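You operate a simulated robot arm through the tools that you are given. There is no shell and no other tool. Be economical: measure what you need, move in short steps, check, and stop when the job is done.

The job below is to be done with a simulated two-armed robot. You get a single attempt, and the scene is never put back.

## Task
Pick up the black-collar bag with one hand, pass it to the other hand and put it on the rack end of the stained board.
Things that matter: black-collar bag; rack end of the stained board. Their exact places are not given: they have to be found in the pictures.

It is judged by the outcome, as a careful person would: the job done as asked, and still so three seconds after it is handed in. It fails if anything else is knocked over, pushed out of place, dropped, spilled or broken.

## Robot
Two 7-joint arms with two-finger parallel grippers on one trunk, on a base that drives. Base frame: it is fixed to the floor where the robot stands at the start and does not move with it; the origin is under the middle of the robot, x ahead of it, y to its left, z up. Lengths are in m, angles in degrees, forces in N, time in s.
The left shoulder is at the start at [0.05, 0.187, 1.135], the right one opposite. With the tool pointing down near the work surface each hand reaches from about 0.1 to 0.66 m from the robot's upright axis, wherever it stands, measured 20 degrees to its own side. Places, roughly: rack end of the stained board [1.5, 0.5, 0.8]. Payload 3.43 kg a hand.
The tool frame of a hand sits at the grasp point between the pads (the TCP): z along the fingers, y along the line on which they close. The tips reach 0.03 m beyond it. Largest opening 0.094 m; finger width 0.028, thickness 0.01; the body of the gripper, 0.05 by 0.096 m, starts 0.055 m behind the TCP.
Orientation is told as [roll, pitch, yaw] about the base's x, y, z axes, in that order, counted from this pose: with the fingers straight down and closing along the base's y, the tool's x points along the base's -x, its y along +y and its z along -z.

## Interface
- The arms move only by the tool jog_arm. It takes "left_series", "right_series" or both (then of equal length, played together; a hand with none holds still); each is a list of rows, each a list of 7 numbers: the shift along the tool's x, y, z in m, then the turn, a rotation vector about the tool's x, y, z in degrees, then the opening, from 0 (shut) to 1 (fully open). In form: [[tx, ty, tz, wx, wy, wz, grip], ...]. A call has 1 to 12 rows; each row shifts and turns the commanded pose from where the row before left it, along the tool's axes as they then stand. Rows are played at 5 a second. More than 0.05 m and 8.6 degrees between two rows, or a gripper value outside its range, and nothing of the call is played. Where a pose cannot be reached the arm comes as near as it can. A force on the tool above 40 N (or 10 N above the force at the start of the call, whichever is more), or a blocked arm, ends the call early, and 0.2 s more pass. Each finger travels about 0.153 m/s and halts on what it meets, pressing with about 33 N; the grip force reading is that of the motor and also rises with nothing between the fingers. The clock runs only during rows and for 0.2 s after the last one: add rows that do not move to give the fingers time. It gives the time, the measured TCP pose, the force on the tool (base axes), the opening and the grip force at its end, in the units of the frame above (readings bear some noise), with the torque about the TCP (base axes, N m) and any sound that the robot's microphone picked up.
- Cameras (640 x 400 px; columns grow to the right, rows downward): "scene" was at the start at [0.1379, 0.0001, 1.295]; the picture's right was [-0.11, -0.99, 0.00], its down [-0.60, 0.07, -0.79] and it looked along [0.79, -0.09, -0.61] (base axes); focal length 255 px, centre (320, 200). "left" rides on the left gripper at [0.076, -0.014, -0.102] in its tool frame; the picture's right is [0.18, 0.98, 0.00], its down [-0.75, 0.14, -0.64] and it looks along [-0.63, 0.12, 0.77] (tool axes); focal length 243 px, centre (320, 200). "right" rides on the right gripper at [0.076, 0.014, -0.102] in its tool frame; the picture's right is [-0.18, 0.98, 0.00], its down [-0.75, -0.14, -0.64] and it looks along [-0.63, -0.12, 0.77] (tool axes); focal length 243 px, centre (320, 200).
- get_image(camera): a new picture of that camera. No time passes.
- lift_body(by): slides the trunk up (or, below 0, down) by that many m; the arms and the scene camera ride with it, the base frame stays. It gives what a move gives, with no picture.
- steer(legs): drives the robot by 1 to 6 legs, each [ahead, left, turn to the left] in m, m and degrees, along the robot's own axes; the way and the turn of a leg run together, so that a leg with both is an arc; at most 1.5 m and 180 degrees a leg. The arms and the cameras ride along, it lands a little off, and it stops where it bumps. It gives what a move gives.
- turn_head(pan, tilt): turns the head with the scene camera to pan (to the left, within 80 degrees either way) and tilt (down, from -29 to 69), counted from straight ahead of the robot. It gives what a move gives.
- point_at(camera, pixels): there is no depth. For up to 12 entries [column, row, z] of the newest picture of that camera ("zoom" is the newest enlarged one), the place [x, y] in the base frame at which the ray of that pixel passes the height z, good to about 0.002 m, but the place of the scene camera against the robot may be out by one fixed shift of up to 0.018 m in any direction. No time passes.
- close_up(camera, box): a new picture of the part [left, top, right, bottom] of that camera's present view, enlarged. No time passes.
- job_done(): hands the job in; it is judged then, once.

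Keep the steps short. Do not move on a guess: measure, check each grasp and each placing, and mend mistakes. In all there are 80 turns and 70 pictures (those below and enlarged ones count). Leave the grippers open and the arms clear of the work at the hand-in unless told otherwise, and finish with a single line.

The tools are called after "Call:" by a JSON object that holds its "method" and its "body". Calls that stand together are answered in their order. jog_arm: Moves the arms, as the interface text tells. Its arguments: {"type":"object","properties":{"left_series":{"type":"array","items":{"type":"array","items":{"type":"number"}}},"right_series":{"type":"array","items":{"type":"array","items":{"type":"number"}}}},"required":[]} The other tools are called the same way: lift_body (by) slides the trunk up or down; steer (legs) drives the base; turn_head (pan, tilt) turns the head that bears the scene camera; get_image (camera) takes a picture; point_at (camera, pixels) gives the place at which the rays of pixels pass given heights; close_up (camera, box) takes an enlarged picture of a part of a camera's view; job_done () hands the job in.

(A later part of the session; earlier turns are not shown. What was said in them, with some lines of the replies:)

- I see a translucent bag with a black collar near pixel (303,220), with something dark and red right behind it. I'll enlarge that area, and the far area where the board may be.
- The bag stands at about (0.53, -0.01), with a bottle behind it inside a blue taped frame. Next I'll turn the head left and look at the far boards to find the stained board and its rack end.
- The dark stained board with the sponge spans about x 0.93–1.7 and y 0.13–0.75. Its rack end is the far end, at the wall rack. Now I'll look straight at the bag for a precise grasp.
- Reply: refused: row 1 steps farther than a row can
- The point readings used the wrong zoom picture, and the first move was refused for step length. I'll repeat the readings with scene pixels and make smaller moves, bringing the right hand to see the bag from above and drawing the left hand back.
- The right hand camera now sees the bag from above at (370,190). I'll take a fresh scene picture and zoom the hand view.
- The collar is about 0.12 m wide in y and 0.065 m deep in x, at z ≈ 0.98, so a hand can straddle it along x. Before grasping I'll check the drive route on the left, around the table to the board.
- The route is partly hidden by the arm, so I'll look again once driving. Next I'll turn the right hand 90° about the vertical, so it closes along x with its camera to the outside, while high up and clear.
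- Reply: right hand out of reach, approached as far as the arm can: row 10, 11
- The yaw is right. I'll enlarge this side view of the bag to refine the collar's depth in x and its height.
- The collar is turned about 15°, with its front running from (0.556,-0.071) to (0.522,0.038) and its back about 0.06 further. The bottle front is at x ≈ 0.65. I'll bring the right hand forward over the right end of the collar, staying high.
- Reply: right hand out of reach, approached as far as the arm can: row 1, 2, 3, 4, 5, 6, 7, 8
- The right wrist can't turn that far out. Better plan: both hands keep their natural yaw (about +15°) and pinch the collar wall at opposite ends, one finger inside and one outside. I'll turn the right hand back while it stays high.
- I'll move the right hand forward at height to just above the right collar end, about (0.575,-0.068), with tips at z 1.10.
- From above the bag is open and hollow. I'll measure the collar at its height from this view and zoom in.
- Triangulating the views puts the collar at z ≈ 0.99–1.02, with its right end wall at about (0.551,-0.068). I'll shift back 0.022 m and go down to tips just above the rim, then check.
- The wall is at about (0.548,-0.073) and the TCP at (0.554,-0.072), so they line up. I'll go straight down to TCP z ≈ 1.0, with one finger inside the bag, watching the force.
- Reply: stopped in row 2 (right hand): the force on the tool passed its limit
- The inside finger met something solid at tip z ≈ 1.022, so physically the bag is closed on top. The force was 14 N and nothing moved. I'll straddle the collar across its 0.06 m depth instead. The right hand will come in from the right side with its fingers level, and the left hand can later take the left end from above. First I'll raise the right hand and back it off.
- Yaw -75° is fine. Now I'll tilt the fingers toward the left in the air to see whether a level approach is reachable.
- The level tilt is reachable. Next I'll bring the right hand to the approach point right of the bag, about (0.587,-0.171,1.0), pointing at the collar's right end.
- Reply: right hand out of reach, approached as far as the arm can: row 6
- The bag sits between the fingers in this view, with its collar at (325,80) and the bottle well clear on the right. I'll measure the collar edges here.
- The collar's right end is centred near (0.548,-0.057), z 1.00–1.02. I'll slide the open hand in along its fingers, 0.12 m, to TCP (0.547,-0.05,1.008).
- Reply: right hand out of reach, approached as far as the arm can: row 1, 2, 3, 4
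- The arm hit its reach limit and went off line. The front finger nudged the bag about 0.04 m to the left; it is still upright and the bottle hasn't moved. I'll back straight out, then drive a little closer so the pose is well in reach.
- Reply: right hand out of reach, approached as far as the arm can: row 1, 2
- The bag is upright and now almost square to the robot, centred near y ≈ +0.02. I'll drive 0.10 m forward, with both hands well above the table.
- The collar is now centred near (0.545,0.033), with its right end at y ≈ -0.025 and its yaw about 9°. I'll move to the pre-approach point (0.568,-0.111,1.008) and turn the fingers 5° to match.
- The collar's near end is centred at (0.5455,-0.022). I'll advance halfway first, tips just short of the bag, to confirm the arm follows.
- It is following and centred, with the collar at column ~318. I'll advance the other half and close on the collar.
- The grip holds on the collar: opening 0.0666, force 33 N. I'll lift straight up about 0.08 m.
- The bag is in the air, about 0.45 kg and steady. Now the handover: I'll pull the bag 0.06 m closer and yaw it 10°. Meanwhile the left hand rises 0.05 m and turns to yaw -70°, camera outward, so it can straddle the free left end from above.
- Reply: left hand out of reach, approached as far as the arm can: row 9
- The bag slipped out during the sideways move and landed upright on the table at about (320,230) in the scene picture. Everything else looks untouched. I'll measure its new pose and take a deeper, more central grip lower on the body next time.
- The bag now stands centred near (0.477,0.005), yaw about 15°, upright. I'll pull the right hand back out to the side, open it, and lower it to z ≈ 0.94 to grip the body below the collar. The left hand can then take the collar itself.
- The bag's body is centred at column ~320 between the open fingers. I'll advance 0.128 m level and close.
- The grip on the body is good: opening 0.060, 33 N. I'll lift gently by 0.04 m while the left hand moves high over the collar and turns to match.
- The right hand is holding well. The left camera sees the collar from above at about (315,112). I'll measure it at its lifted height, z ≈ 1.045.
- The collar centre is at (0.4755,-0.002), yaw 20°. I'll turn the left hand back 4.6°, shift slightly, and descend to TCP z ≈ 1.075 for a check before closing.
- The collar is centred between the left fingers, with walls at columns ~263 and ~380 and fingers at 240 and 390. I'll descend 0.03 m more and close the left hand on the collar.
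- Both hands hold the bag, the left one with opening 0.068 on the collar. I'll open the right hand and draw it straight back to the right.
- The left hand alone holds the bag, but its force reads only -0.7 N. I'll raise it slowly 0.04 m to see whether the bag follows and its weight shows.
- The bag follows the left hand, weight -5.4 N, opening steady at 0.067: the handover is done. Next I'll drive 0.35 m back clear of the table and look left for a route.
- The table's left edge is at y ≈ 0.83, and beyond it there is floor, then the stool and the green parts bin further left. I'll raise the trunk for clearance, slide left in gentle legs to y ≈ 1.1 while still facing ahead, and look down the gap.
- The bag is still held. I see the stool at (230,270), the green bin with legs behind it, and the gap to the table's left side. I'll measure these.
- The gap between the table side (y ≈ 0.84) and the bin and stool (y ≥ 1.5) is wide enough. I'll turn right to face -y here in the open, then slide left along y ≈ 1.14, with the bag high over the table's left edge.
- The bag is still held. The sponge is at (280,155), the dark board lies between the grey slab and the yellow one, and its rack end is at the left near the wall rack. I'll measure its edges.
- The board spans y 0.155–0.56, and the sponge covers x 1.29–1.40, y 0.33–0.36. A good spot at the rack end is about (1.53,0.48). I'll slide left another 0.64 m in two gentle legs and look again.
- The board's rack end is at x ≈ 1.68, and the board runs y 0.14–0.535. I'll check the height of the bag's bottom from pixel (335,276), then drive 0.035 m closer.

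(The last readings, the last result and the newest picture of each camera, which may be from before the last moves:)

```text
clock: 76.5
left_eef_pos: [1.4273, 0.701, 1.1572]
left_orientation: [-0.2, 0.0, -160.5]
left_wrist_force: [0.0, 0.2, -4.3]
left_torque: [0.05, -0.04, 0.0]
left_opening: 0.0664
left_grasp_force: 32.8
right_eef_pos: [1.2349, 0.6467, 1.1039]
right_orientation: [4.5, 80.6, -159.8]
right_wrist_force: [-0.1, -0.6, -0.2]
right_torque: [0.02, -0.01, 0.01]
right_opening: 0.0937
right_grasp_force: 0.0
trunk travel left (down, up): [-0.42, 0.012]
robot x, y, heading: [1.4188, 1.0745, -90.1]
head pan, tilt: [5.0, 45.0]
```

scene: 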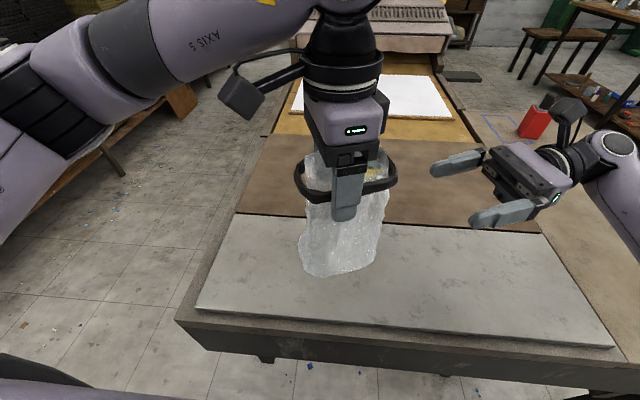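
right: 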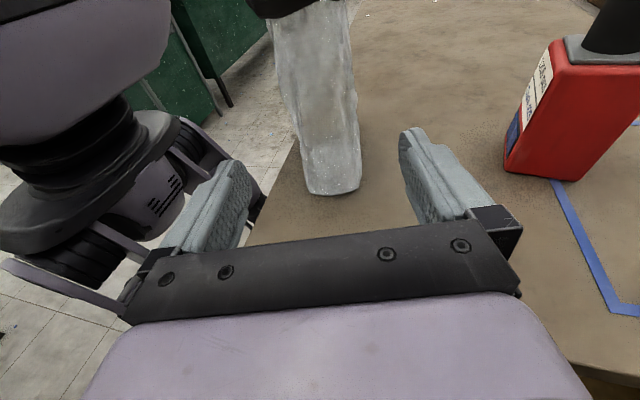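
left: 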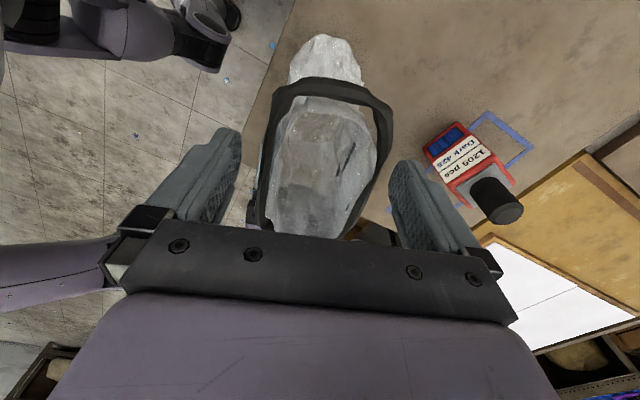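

The bag's bottom is about 0.96–0.98, well above the board. I'll lower the trunk 0.05 m and move the left hand smoothly out to (1.56,0.455), ramping the speed gently.

Call:
{"method": "lift_body", "body": {"by": -0.05}}

Call:
{"method": "jog_arm", "body": {"left_series": [[0.0036, 0.01, 0, 0, 0, 0, 0], [0.0036, 0.018, 0, 0, 0, 0, 0], [0.0036, 0.026, 0, 0, 0, 0, 0], [0.0036, 0.026, 0, 0, 0, 0, 0], [0.0036, 0.026, 0, 0, 0, 0, 0], [0.0036, 0.026, 0, 0, 0, 0, 0], [0.0036, 0.026, 0, 0, 0, 0, 0], [0.0036, 0.026, 0, 0, 0, 0, 0], [0.0036, 0.026, 0, 0, 0, 0, 0], [0.0036, 0.026, 0, 0, 0, 0, 0], [0.0036, 0.026, 0, 0, 0, 0, 0], [0.0036, 0.014, 0, 0, 0, 0, 0]]}}

Call:
{"method": "get_image", "body": {"camera": "scene"}}

```text
clock: 77.5
left_eef_pos: [1.427, 0.7034, 1.106]
left_orientation: [-0.1, 0.0, -160.4]
left_wrist_force: [-0.3, -0.1, -4.4]
left_torque: [0.05, -0.1, -0.01]
left_opening: 0.0661
left_grasp_force: 32.6
right_eef_pos: [1.2354, 0.6471, 1.0546]
right_orientation: [5.1, 80.6, -159.2]
right_wrist_force: [-0.2, 0.3, 0.2]
right_torque: [0.0, 0.06, -0.02]
right_opening: 0.0938
right_grasp_force: 0.0
trunk travel left (down, up): [-0.37, 0.062]
robot x, y, heading: [1.4188, 1.0737, -90.1]
head pan, tilt: [5.0, 45.0]
```

```text
clock: 80.0
left_eef_pos: [1.4545, 0.6556, 1.1057]
left_orientation: [-0.1, 0.1, -160.4]
left_wrist_force: [0.1, -0.2, -4.7]
left_torque: [0.02, -0.06, 0.01]
left_opening: 0.0663
left_grasp_force: 33.1
left hand out of reach, approached as far as the arm can: row 4, 5, 6, 7, 8, 9, 10, 11, 12
right_eef_pos: [1.2356, 0.6486, 1.0534]
right_orientation: [5.0, 80.6, -159.2]
right_wrist_force: [-0.1, -0.1, 0.3]
right_torque: [0.0, -0.05, -0.02]
right_opening: 0.0939
right_grasp_force: 0.1
trunk travel left (down, up): [-0.37, 0.062]
robot x, y, heading: [1.4186, 1.0721, -89.9]
head pan, tilt: [5.0, 45.0]
```

```text
10 pictures are left
```

scene: 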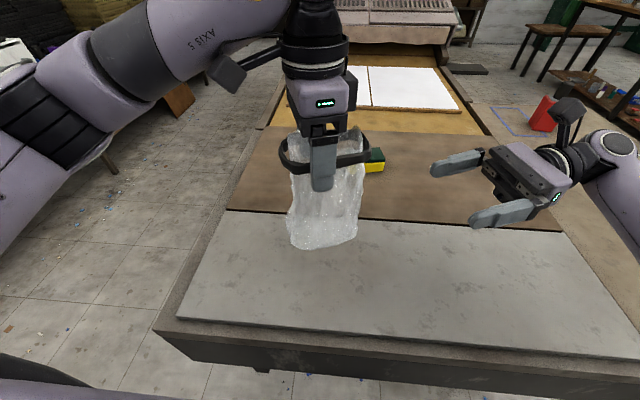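

The outward wrist yaw limits the reach. I'll turn the left hand back in place by 60°, bag with it, toward its natural yaw, then continue.

Call:
{"method": "jog_arm", "body": {"left_series": [[0, 0, 0, 0, 0, -3, 0], [0, 0, 0, 0, 0, -6, 0], [0, 0, 0, 0, 0, -6, 0], [0, 0, 0, 0, 0, -6, 0], [0, 0, 0, 0, 0, -6, 0], [0, 0, 0, 0, 0, -6, 0], [0, 0, 0, 0, 0, -6, 0], [0, 0, 0, 0, 0, -6, 0], [0, 0, 0, 0, 0, -6, 0], [0, 0, 0, 0, 0, -6, 0], [0, 0, 0, 0, 0, -3, 0], [0, 0, 0, 0, 0, 0, 0]]}}

```text
clock: 82.7
left_eef_pos: [1.4563, 0.6545, 1.1062]
left_orientation: [-0.1, 0.0, -100.3]
left_wrist_force: [-0.3, 0.3, -3.5]
left_torque: [0.1, 0.03, -0.03]
left_opening: 0.0664
left_grasp_force: 33.0
right_eef_pos: [1.2351, 0.6477, 1.0546]
right_orientation: [5.0, 80.6, -159.4]
right_wrist_force: [-0.7, 1.1, 0.1]
right_torque: [-0.03, 0.03, 0.0]
right_opening: 0.094
right_grasp_force: 0.1
trunk travel left (down, up): [-0.37, 0.062]
robot x, y, heading: [1.4188, 1.073, -90.3]
head pan, tilt: [5.0, 45.0]
```

Yaw is now natural and the bag is still held. I'll continue to TCP (1.55,0.475), which puts the bag centre near (1.546,0.45).

Call:
{"method": "jog_arm", "body": {"left_series": [[-0.008, 0.006, 0, 0, 0, 0, 0], [-0.016, 0.0125, 0, 0, 0, 0, 0], [-0.018, 0.014, 0, 0, 0, 0, 0], [-0.018, 0.014, 0, 0, 0, 0, 0], [-0.018, 0.014, 0, 0, 0, 0, 0], [-0.018, 0.014, 0, 0, 0, 0, 0], [-0.018, 0.014, 0, 0, 0, 0, 0], [-0.018, 0.014, 0, 0, 0, 0, 0], [-0.018, 0.014, 0, 0, 0, 0, 0], [-0.01, 0.0082, 0, 0, 0, 0, 0], [0, 0, 0, 0, 0, 0, 0]]}}

Call:
{"method": "get_image", "body": {"camera": "scene"}}

```text
clock: 85.0
left_eef_pos: [1.5483, 0.4766, 1.1057]
left_orientation: [0.0, 0.0, -100.6]
left_wrist_force: [-0.3, 1.1, -3.5]
left_torque: [0.05, -0.03, -0.01]
left_opening: 0.0663
left_grasp_force: 33.6
right_eef_pos: [1.2355, 0.6469, 1.0537]
right_orientation: [4.9, 80.6, -159.5]
right_wrist_force: [0.3, -0.1, 0.6]
right_torque: [0.0, 0.02, 0.02]
right_opening: 0.094
right_grasp_force: 0.1
trunk travel left (down, up): [-0.37, 0.062]
robot x, y, heading: [1.4172, 1.0755, -90.0]
head pan, tilt: [5.0, 45.0]
```

```text
9 pictures are left
```

scene: 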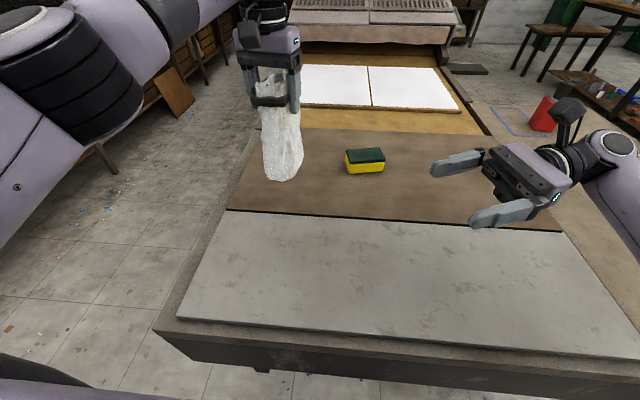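

The bag hangs above the rack end, clear of the sponge at (365,160) and inside the board edges. I'll lower it 0.05 m slowly and read the force.

Call:
{"method": "jog_arm", "body": {"left_series": [[0, 0, 0.01, 0, 0, 0, 0], [0, 0, 0.01, 0, 0, 0, 0], [0, 0, 0.01, 0, 0, 0, 0], [0, 0, 0.01, 0, 0, 0, 0], [0, 0, 0.01, 0, 0, 0, 0], [0, 0, 0, 0, 0, 0, 0]]}}

Call:
{"method": "close_up", "body": {"camera": "scene", "box": [200, 20, 400, 240]}}

```text
clock: 86.5
left_eef_pos: [1.5495, 0.4772, 1.0559]
left_orientation: [-0.1, -0.1, -100.4]
left_wrist_force: [-0.4, 0.9, -4.2]
left_torque: [0.1, -0.03, -0.02]
left_opening: 0.0662
left_grasp_force: 33.1
right_eef_pos: [1.2347, 0.6487, 1.0534]
right_orientation: [4.9, 80.6, -159.4]
right_wrist_force: [0.2, -0.8, -1.1]
right_torque: [-0.01, 0.04, 0.0]
right_opening: 0.0942
right_grasp_force: 0.0
trunk travel left (down, up): [-0.37, 0.062]
robot x, y, heading: [1.4144, 1.0746, -89.9]
head pan, tilt: [5.0, 45.0]
```

```text
1.82 times, centred on (300, 130) of scene
```

zoom: 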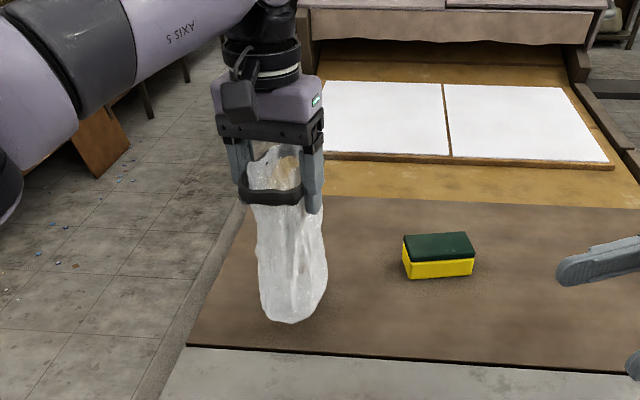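

The bag is a few cm above the board, clear of the sponge. I'll continue down in 5 mm steps until the force shows contact.

Call:
{"method": "jog_arm", "body": {"left_series": [[0, 0, 0.006, 0, 0, 0, 0], [0, 0, 0.006, 0, 0, 0, 0], [0, 0, 0.006, 0, 0, 0, 0], [0, 0, 0.004, 0, 0, 0, 0], [0, 0, 0, 0, 0, 0, 0]]}}

```text
clock: 87.7
left_eef_pos: [1.5498, 0.4756, 1.0329]
left_orientation: [-0.1, 0.0, -100.4]
left_wrist_force: [0.6, 0.7, -4.1]
left_torque: [0.06, -0.01, -0.02]
left_opening: 0.0662
left_grasp_force: 33.2
right_eef_pos: [1.2354, 0.6482, 1.0537]
right_orientation: [4.9, 80.6, -159.4]
right_wrist_force: [-0.1, -0.3, -0.7]
right_torque: [-0.01, 0.02, 0.02]
right_opening: 0.0941
right_grasp_force: 0.0
trunk travel left (down, up): [-0.37, 0.062]
robot x, y, heading: [1.4125, 1.0732, -90.1]
head pan, tilt: [5.0, 45.0]
```

There's no contact yet at z 1.033; I expect it near 1.018. I'll go on in 4 mm steps.

Call:
{"method": "jog_arm", "body": {"left_series": [[0, 0, 0.004, 0, 0, 0, 0], [0, 0, 0.004, 0, 0, 0, 0], [0, 0, 0.003, 0, 0, 0, 0], [0, 0, 0.003, 0, 0, 0, 0], [0, 0, 0, 0, 0, 0, 0]]}}

Call:
{"method": "close_up", "body": {"camera": "scene", "box": [220, 60, 340, 210]}}

```text
clock: 88.8
left_eef_pos: [1.5482, 0.4766, 1.0254]
left_orientation: [0.0, -0.5, -100.4]
left_wrist_force: [2.0, -3.0, 27.3]
left_torque: [0.42, -0.1, -0.09]
left_opening: 0.0666
left_grasp_force: 33.3
right_eef_pos: [1.234, 0.6504, 1.0544]
right_orientation: [5.8, 80.5, -158.5]
right_wrist_force: [0.0, -0.7, 0.2]
right_torque: [0.01, 0.02, -0.01]
right_opening: 0.094
right_grasp_force: 0.0
trunk travel left (down, up): [-0.37, 0.062]
robot x, y, heading: [1.4171, 1.0701, -90.0]
head pan, tilt: [5.0, 45.0]
```

```text
2.67 times, centred on (280, 135) of scene
```

zoom: 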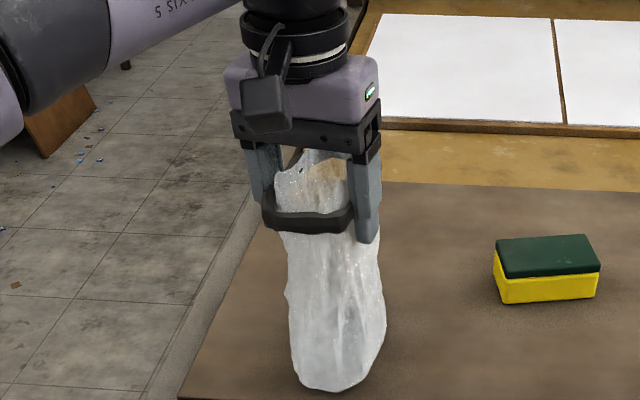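

Contact: +27 N at z 1.025. I'll ease up 3 mm, then open the fingers gradually and wait.

Call:
{"method": "jog_arm", "body": {"left_series": [[0, 0, -0.003, 0, 0, 0, 0], [0, 0, 0, 0, 0, 0, 0], [0, 0, 0, 0, 0, 0, 0.72], [0, 0, 0, 0, 0, 0, 0.8], [0, 0, 0, 0, 0, 0, 0.9], [0, 0, 0, 0, 0, 0, 1], [0, 0, 0, 0, 0, 0, 1]]}}

Call:
{"method": "close_up", "body": {"camera": "scene", "box": [220, 60, 340, 210]}}

Call:
{"method": "get_image", "body": {"camera": "left"}}

```text
clock: 90.5
left_eef_pos: [1.5489, 0.4767, 1.0234]
left_orientation: [-0.1, 0.0, -100.4]
left_wrist_force: [-0.4, -0.1, 0.6]
left_torque: [0.0, 0.01, 0.0]
left_opening: 0.0941
left_grasp_force: 0.1
right_eef_pos: [1.235, 0.6487, 1.0537]
right_orientation: [5.1, 80.7, -159.1]
right_wrist_force: [-0.7, -0.3, 0.9]
right_torque: [-0.01, 0.01, 0.0]
right_opening: 0.0942
right_grasp_force: 0.0
trunk travel left (down, up): [-0.37, 0.062]
robot x, y, heading: [1.4185, 1.078, -90.5]
head pan, tilt: [5.0, 45.0]
```

```text
2.67 times, centred on (280, 135) of scene
```

zoom: 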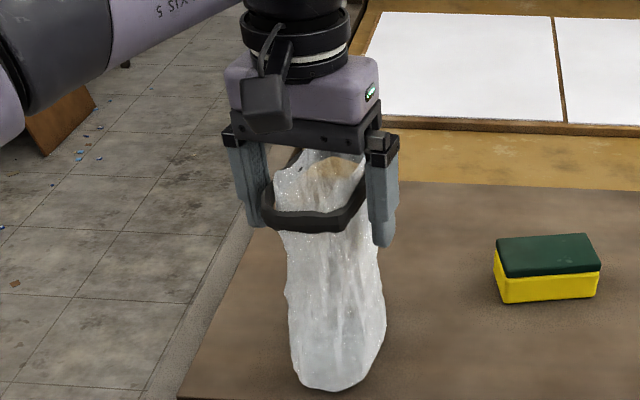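

```text
5 pictures are left
```

left: 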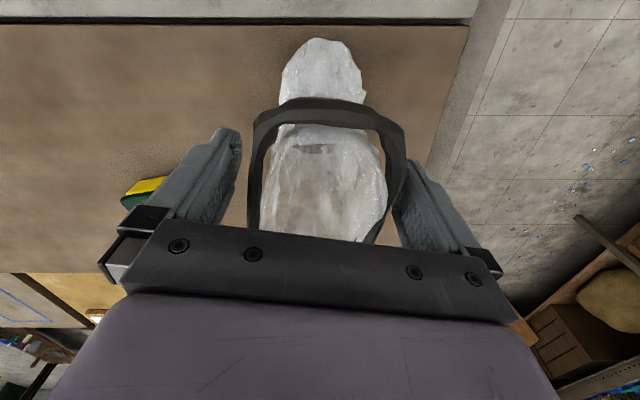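

The bag stands on its own. One finger is close to the collar on the right side of the hand view, so I'll shift 4 mm that way, then rise straight up slowly.

Call:
{"method": "jog_arm", "body": {"left_series": [[0, 0.004, 0, 0, 0, 0, 1], [0, 0, -0.01, 0, 0, 0, 1], [0, 0, -0.02, 0, 0, 0, 1], [0, 0, -0.025, 0, 0, 0, 1], [0, 0, -0.03, 0, 0, 0, 1], [0, 0, -0.03, 0, 0, 0, 1], [0, 0, -0.03, 0, 0, 0, 1]]}}

Call:
{"method": "get_image", "body": {"camera": "scene"}}

```text
clock: 92.0
left_eef_pos: [1.5524, 0.4819, 1.1463]
left_orientation: [-0.1, 0.0, -100.4]
left_wrist_force: [0.0, 0.0, 0.1]
left_torque: [-0.03, 0.03, 0.02]
left_opening: 0.094
left_grasp_force: 0.0
left hand out of reach, approached as far as the arm can: row 7
right_eef_pos: [1.2351, 0.647, 1.0545]
right_orientation: [4.9, 80.6, -159.2]
right_wrist_force: [-0.1, -0.7, -0.2]
right_torque: [0.03, 0.03, 0.01]
right_opening: 0.0941
right_grasp_force: 0.0
trunk travel left (down, up): [-0.37, 0.062]
robot x, y, heading: [1.4193, 1.0776, -89.9]
head pan, tilt: [5.0, 45.0]
```

```text
4 pictures are left
```

scene: 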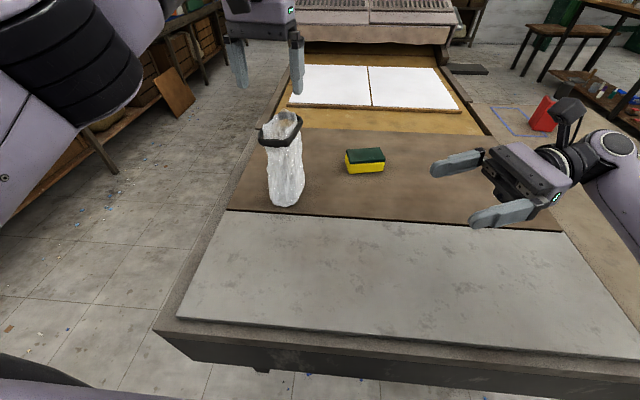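

The bag stands upright on the rack end of the stained board. Next I'll raise the trunk a little more and draw the left hand back over and away.

Call:
{"method": "lift_body", "body": {"by": 0.05}}

Call:
{"method": "jog_arm", "body": {"left_series": [[0.02, 0, 0, 0, 0, 0, 1], [0.04, 0, 0, 0, 0, 0, 1], [0.04, 0, 0, 0, 0, 0, 1], [0.04, 0, 0, 0, 0, 0, 1], [0.04, 0, 0, 0, 0, 0, 1], [0.02, 0, 0, 0, 0, 0, 1]]}}

Call:
{"method": "get_image", "body": {"camera": "scene"}}

```text
clock: 93.0
left_eef_pos: [1.5524, 0.4811, 1.1958]
left_orientation: [0.0, 0.1, -100.4]
left_wrist_force: [-0.4, 0.3, -0.1]
left_torque: [0.0, 0.0, 0.0]
left_opening: 0.094
left_grasp_force: 0.0
right_eef_pos: [1.2351, 0.6475, 1.1037]
right_orientation: [5.0, 80.5, -159.4]
right_wrist_force: [0.4, -0.2, 0.0]
right_torque: [0.0, -0.01, 0.01]
right_opening: 0.0939
right_grasp_force: 0.2
trunk travel left (down, up): [-0.42, 0.012]
robot x, y, heading: [1.4168, 1.0761, -89.9]
head pan, tilt: [5.0, 45.0]
```

```text
clock: 94.4
left_eef_pos: [1.5896, 0.6785, 1.1963]
left_orientation: [0.0, -0.1, -100.4]
left_wrist_force: [-0.5, -1.1, 0.7]
left_torque: [-0.04, 0.03, -0.01]
left_opening: 0.094
left_grasp_force: 0.1
right_eef_pos: [1.2352, 0.6489, 1.1044]
right_orientation: [5.2, 80.6, -159.2]
right_wrist_force: [0.3, 0.0, -0.4]
right_torque: [0.01, 0.02, 0.02]
right_opening: 0.0939
right_grasp_force: 0.0
trunk travel left (down, up): [-0.42, 0.012]
robot x, y, heading: [1.4144, 1.0736, -90.1]
head pan, tilt: [5.0, 45.0]
```

```text
3 pictures are left
```

scene: 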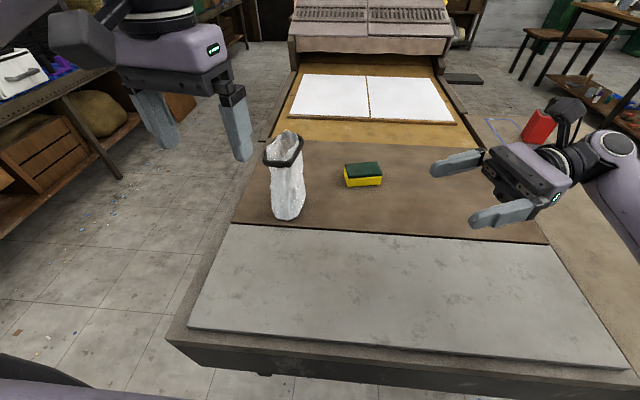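

The bag stands upright and free on the rack end. The sponge and bottle haven't moved, both grippers are open, and the arms are clear. I'll hand in now.

Call:
{"method": "job_done", "body": {}}

```text
The job is handed in.
```

The black-collar bag was passed from the right hand to the left and now stands upright on the rack end of the stained board; in earlier tries it was nudged and once slipped about 0.08 m back onto the table, landing upright.
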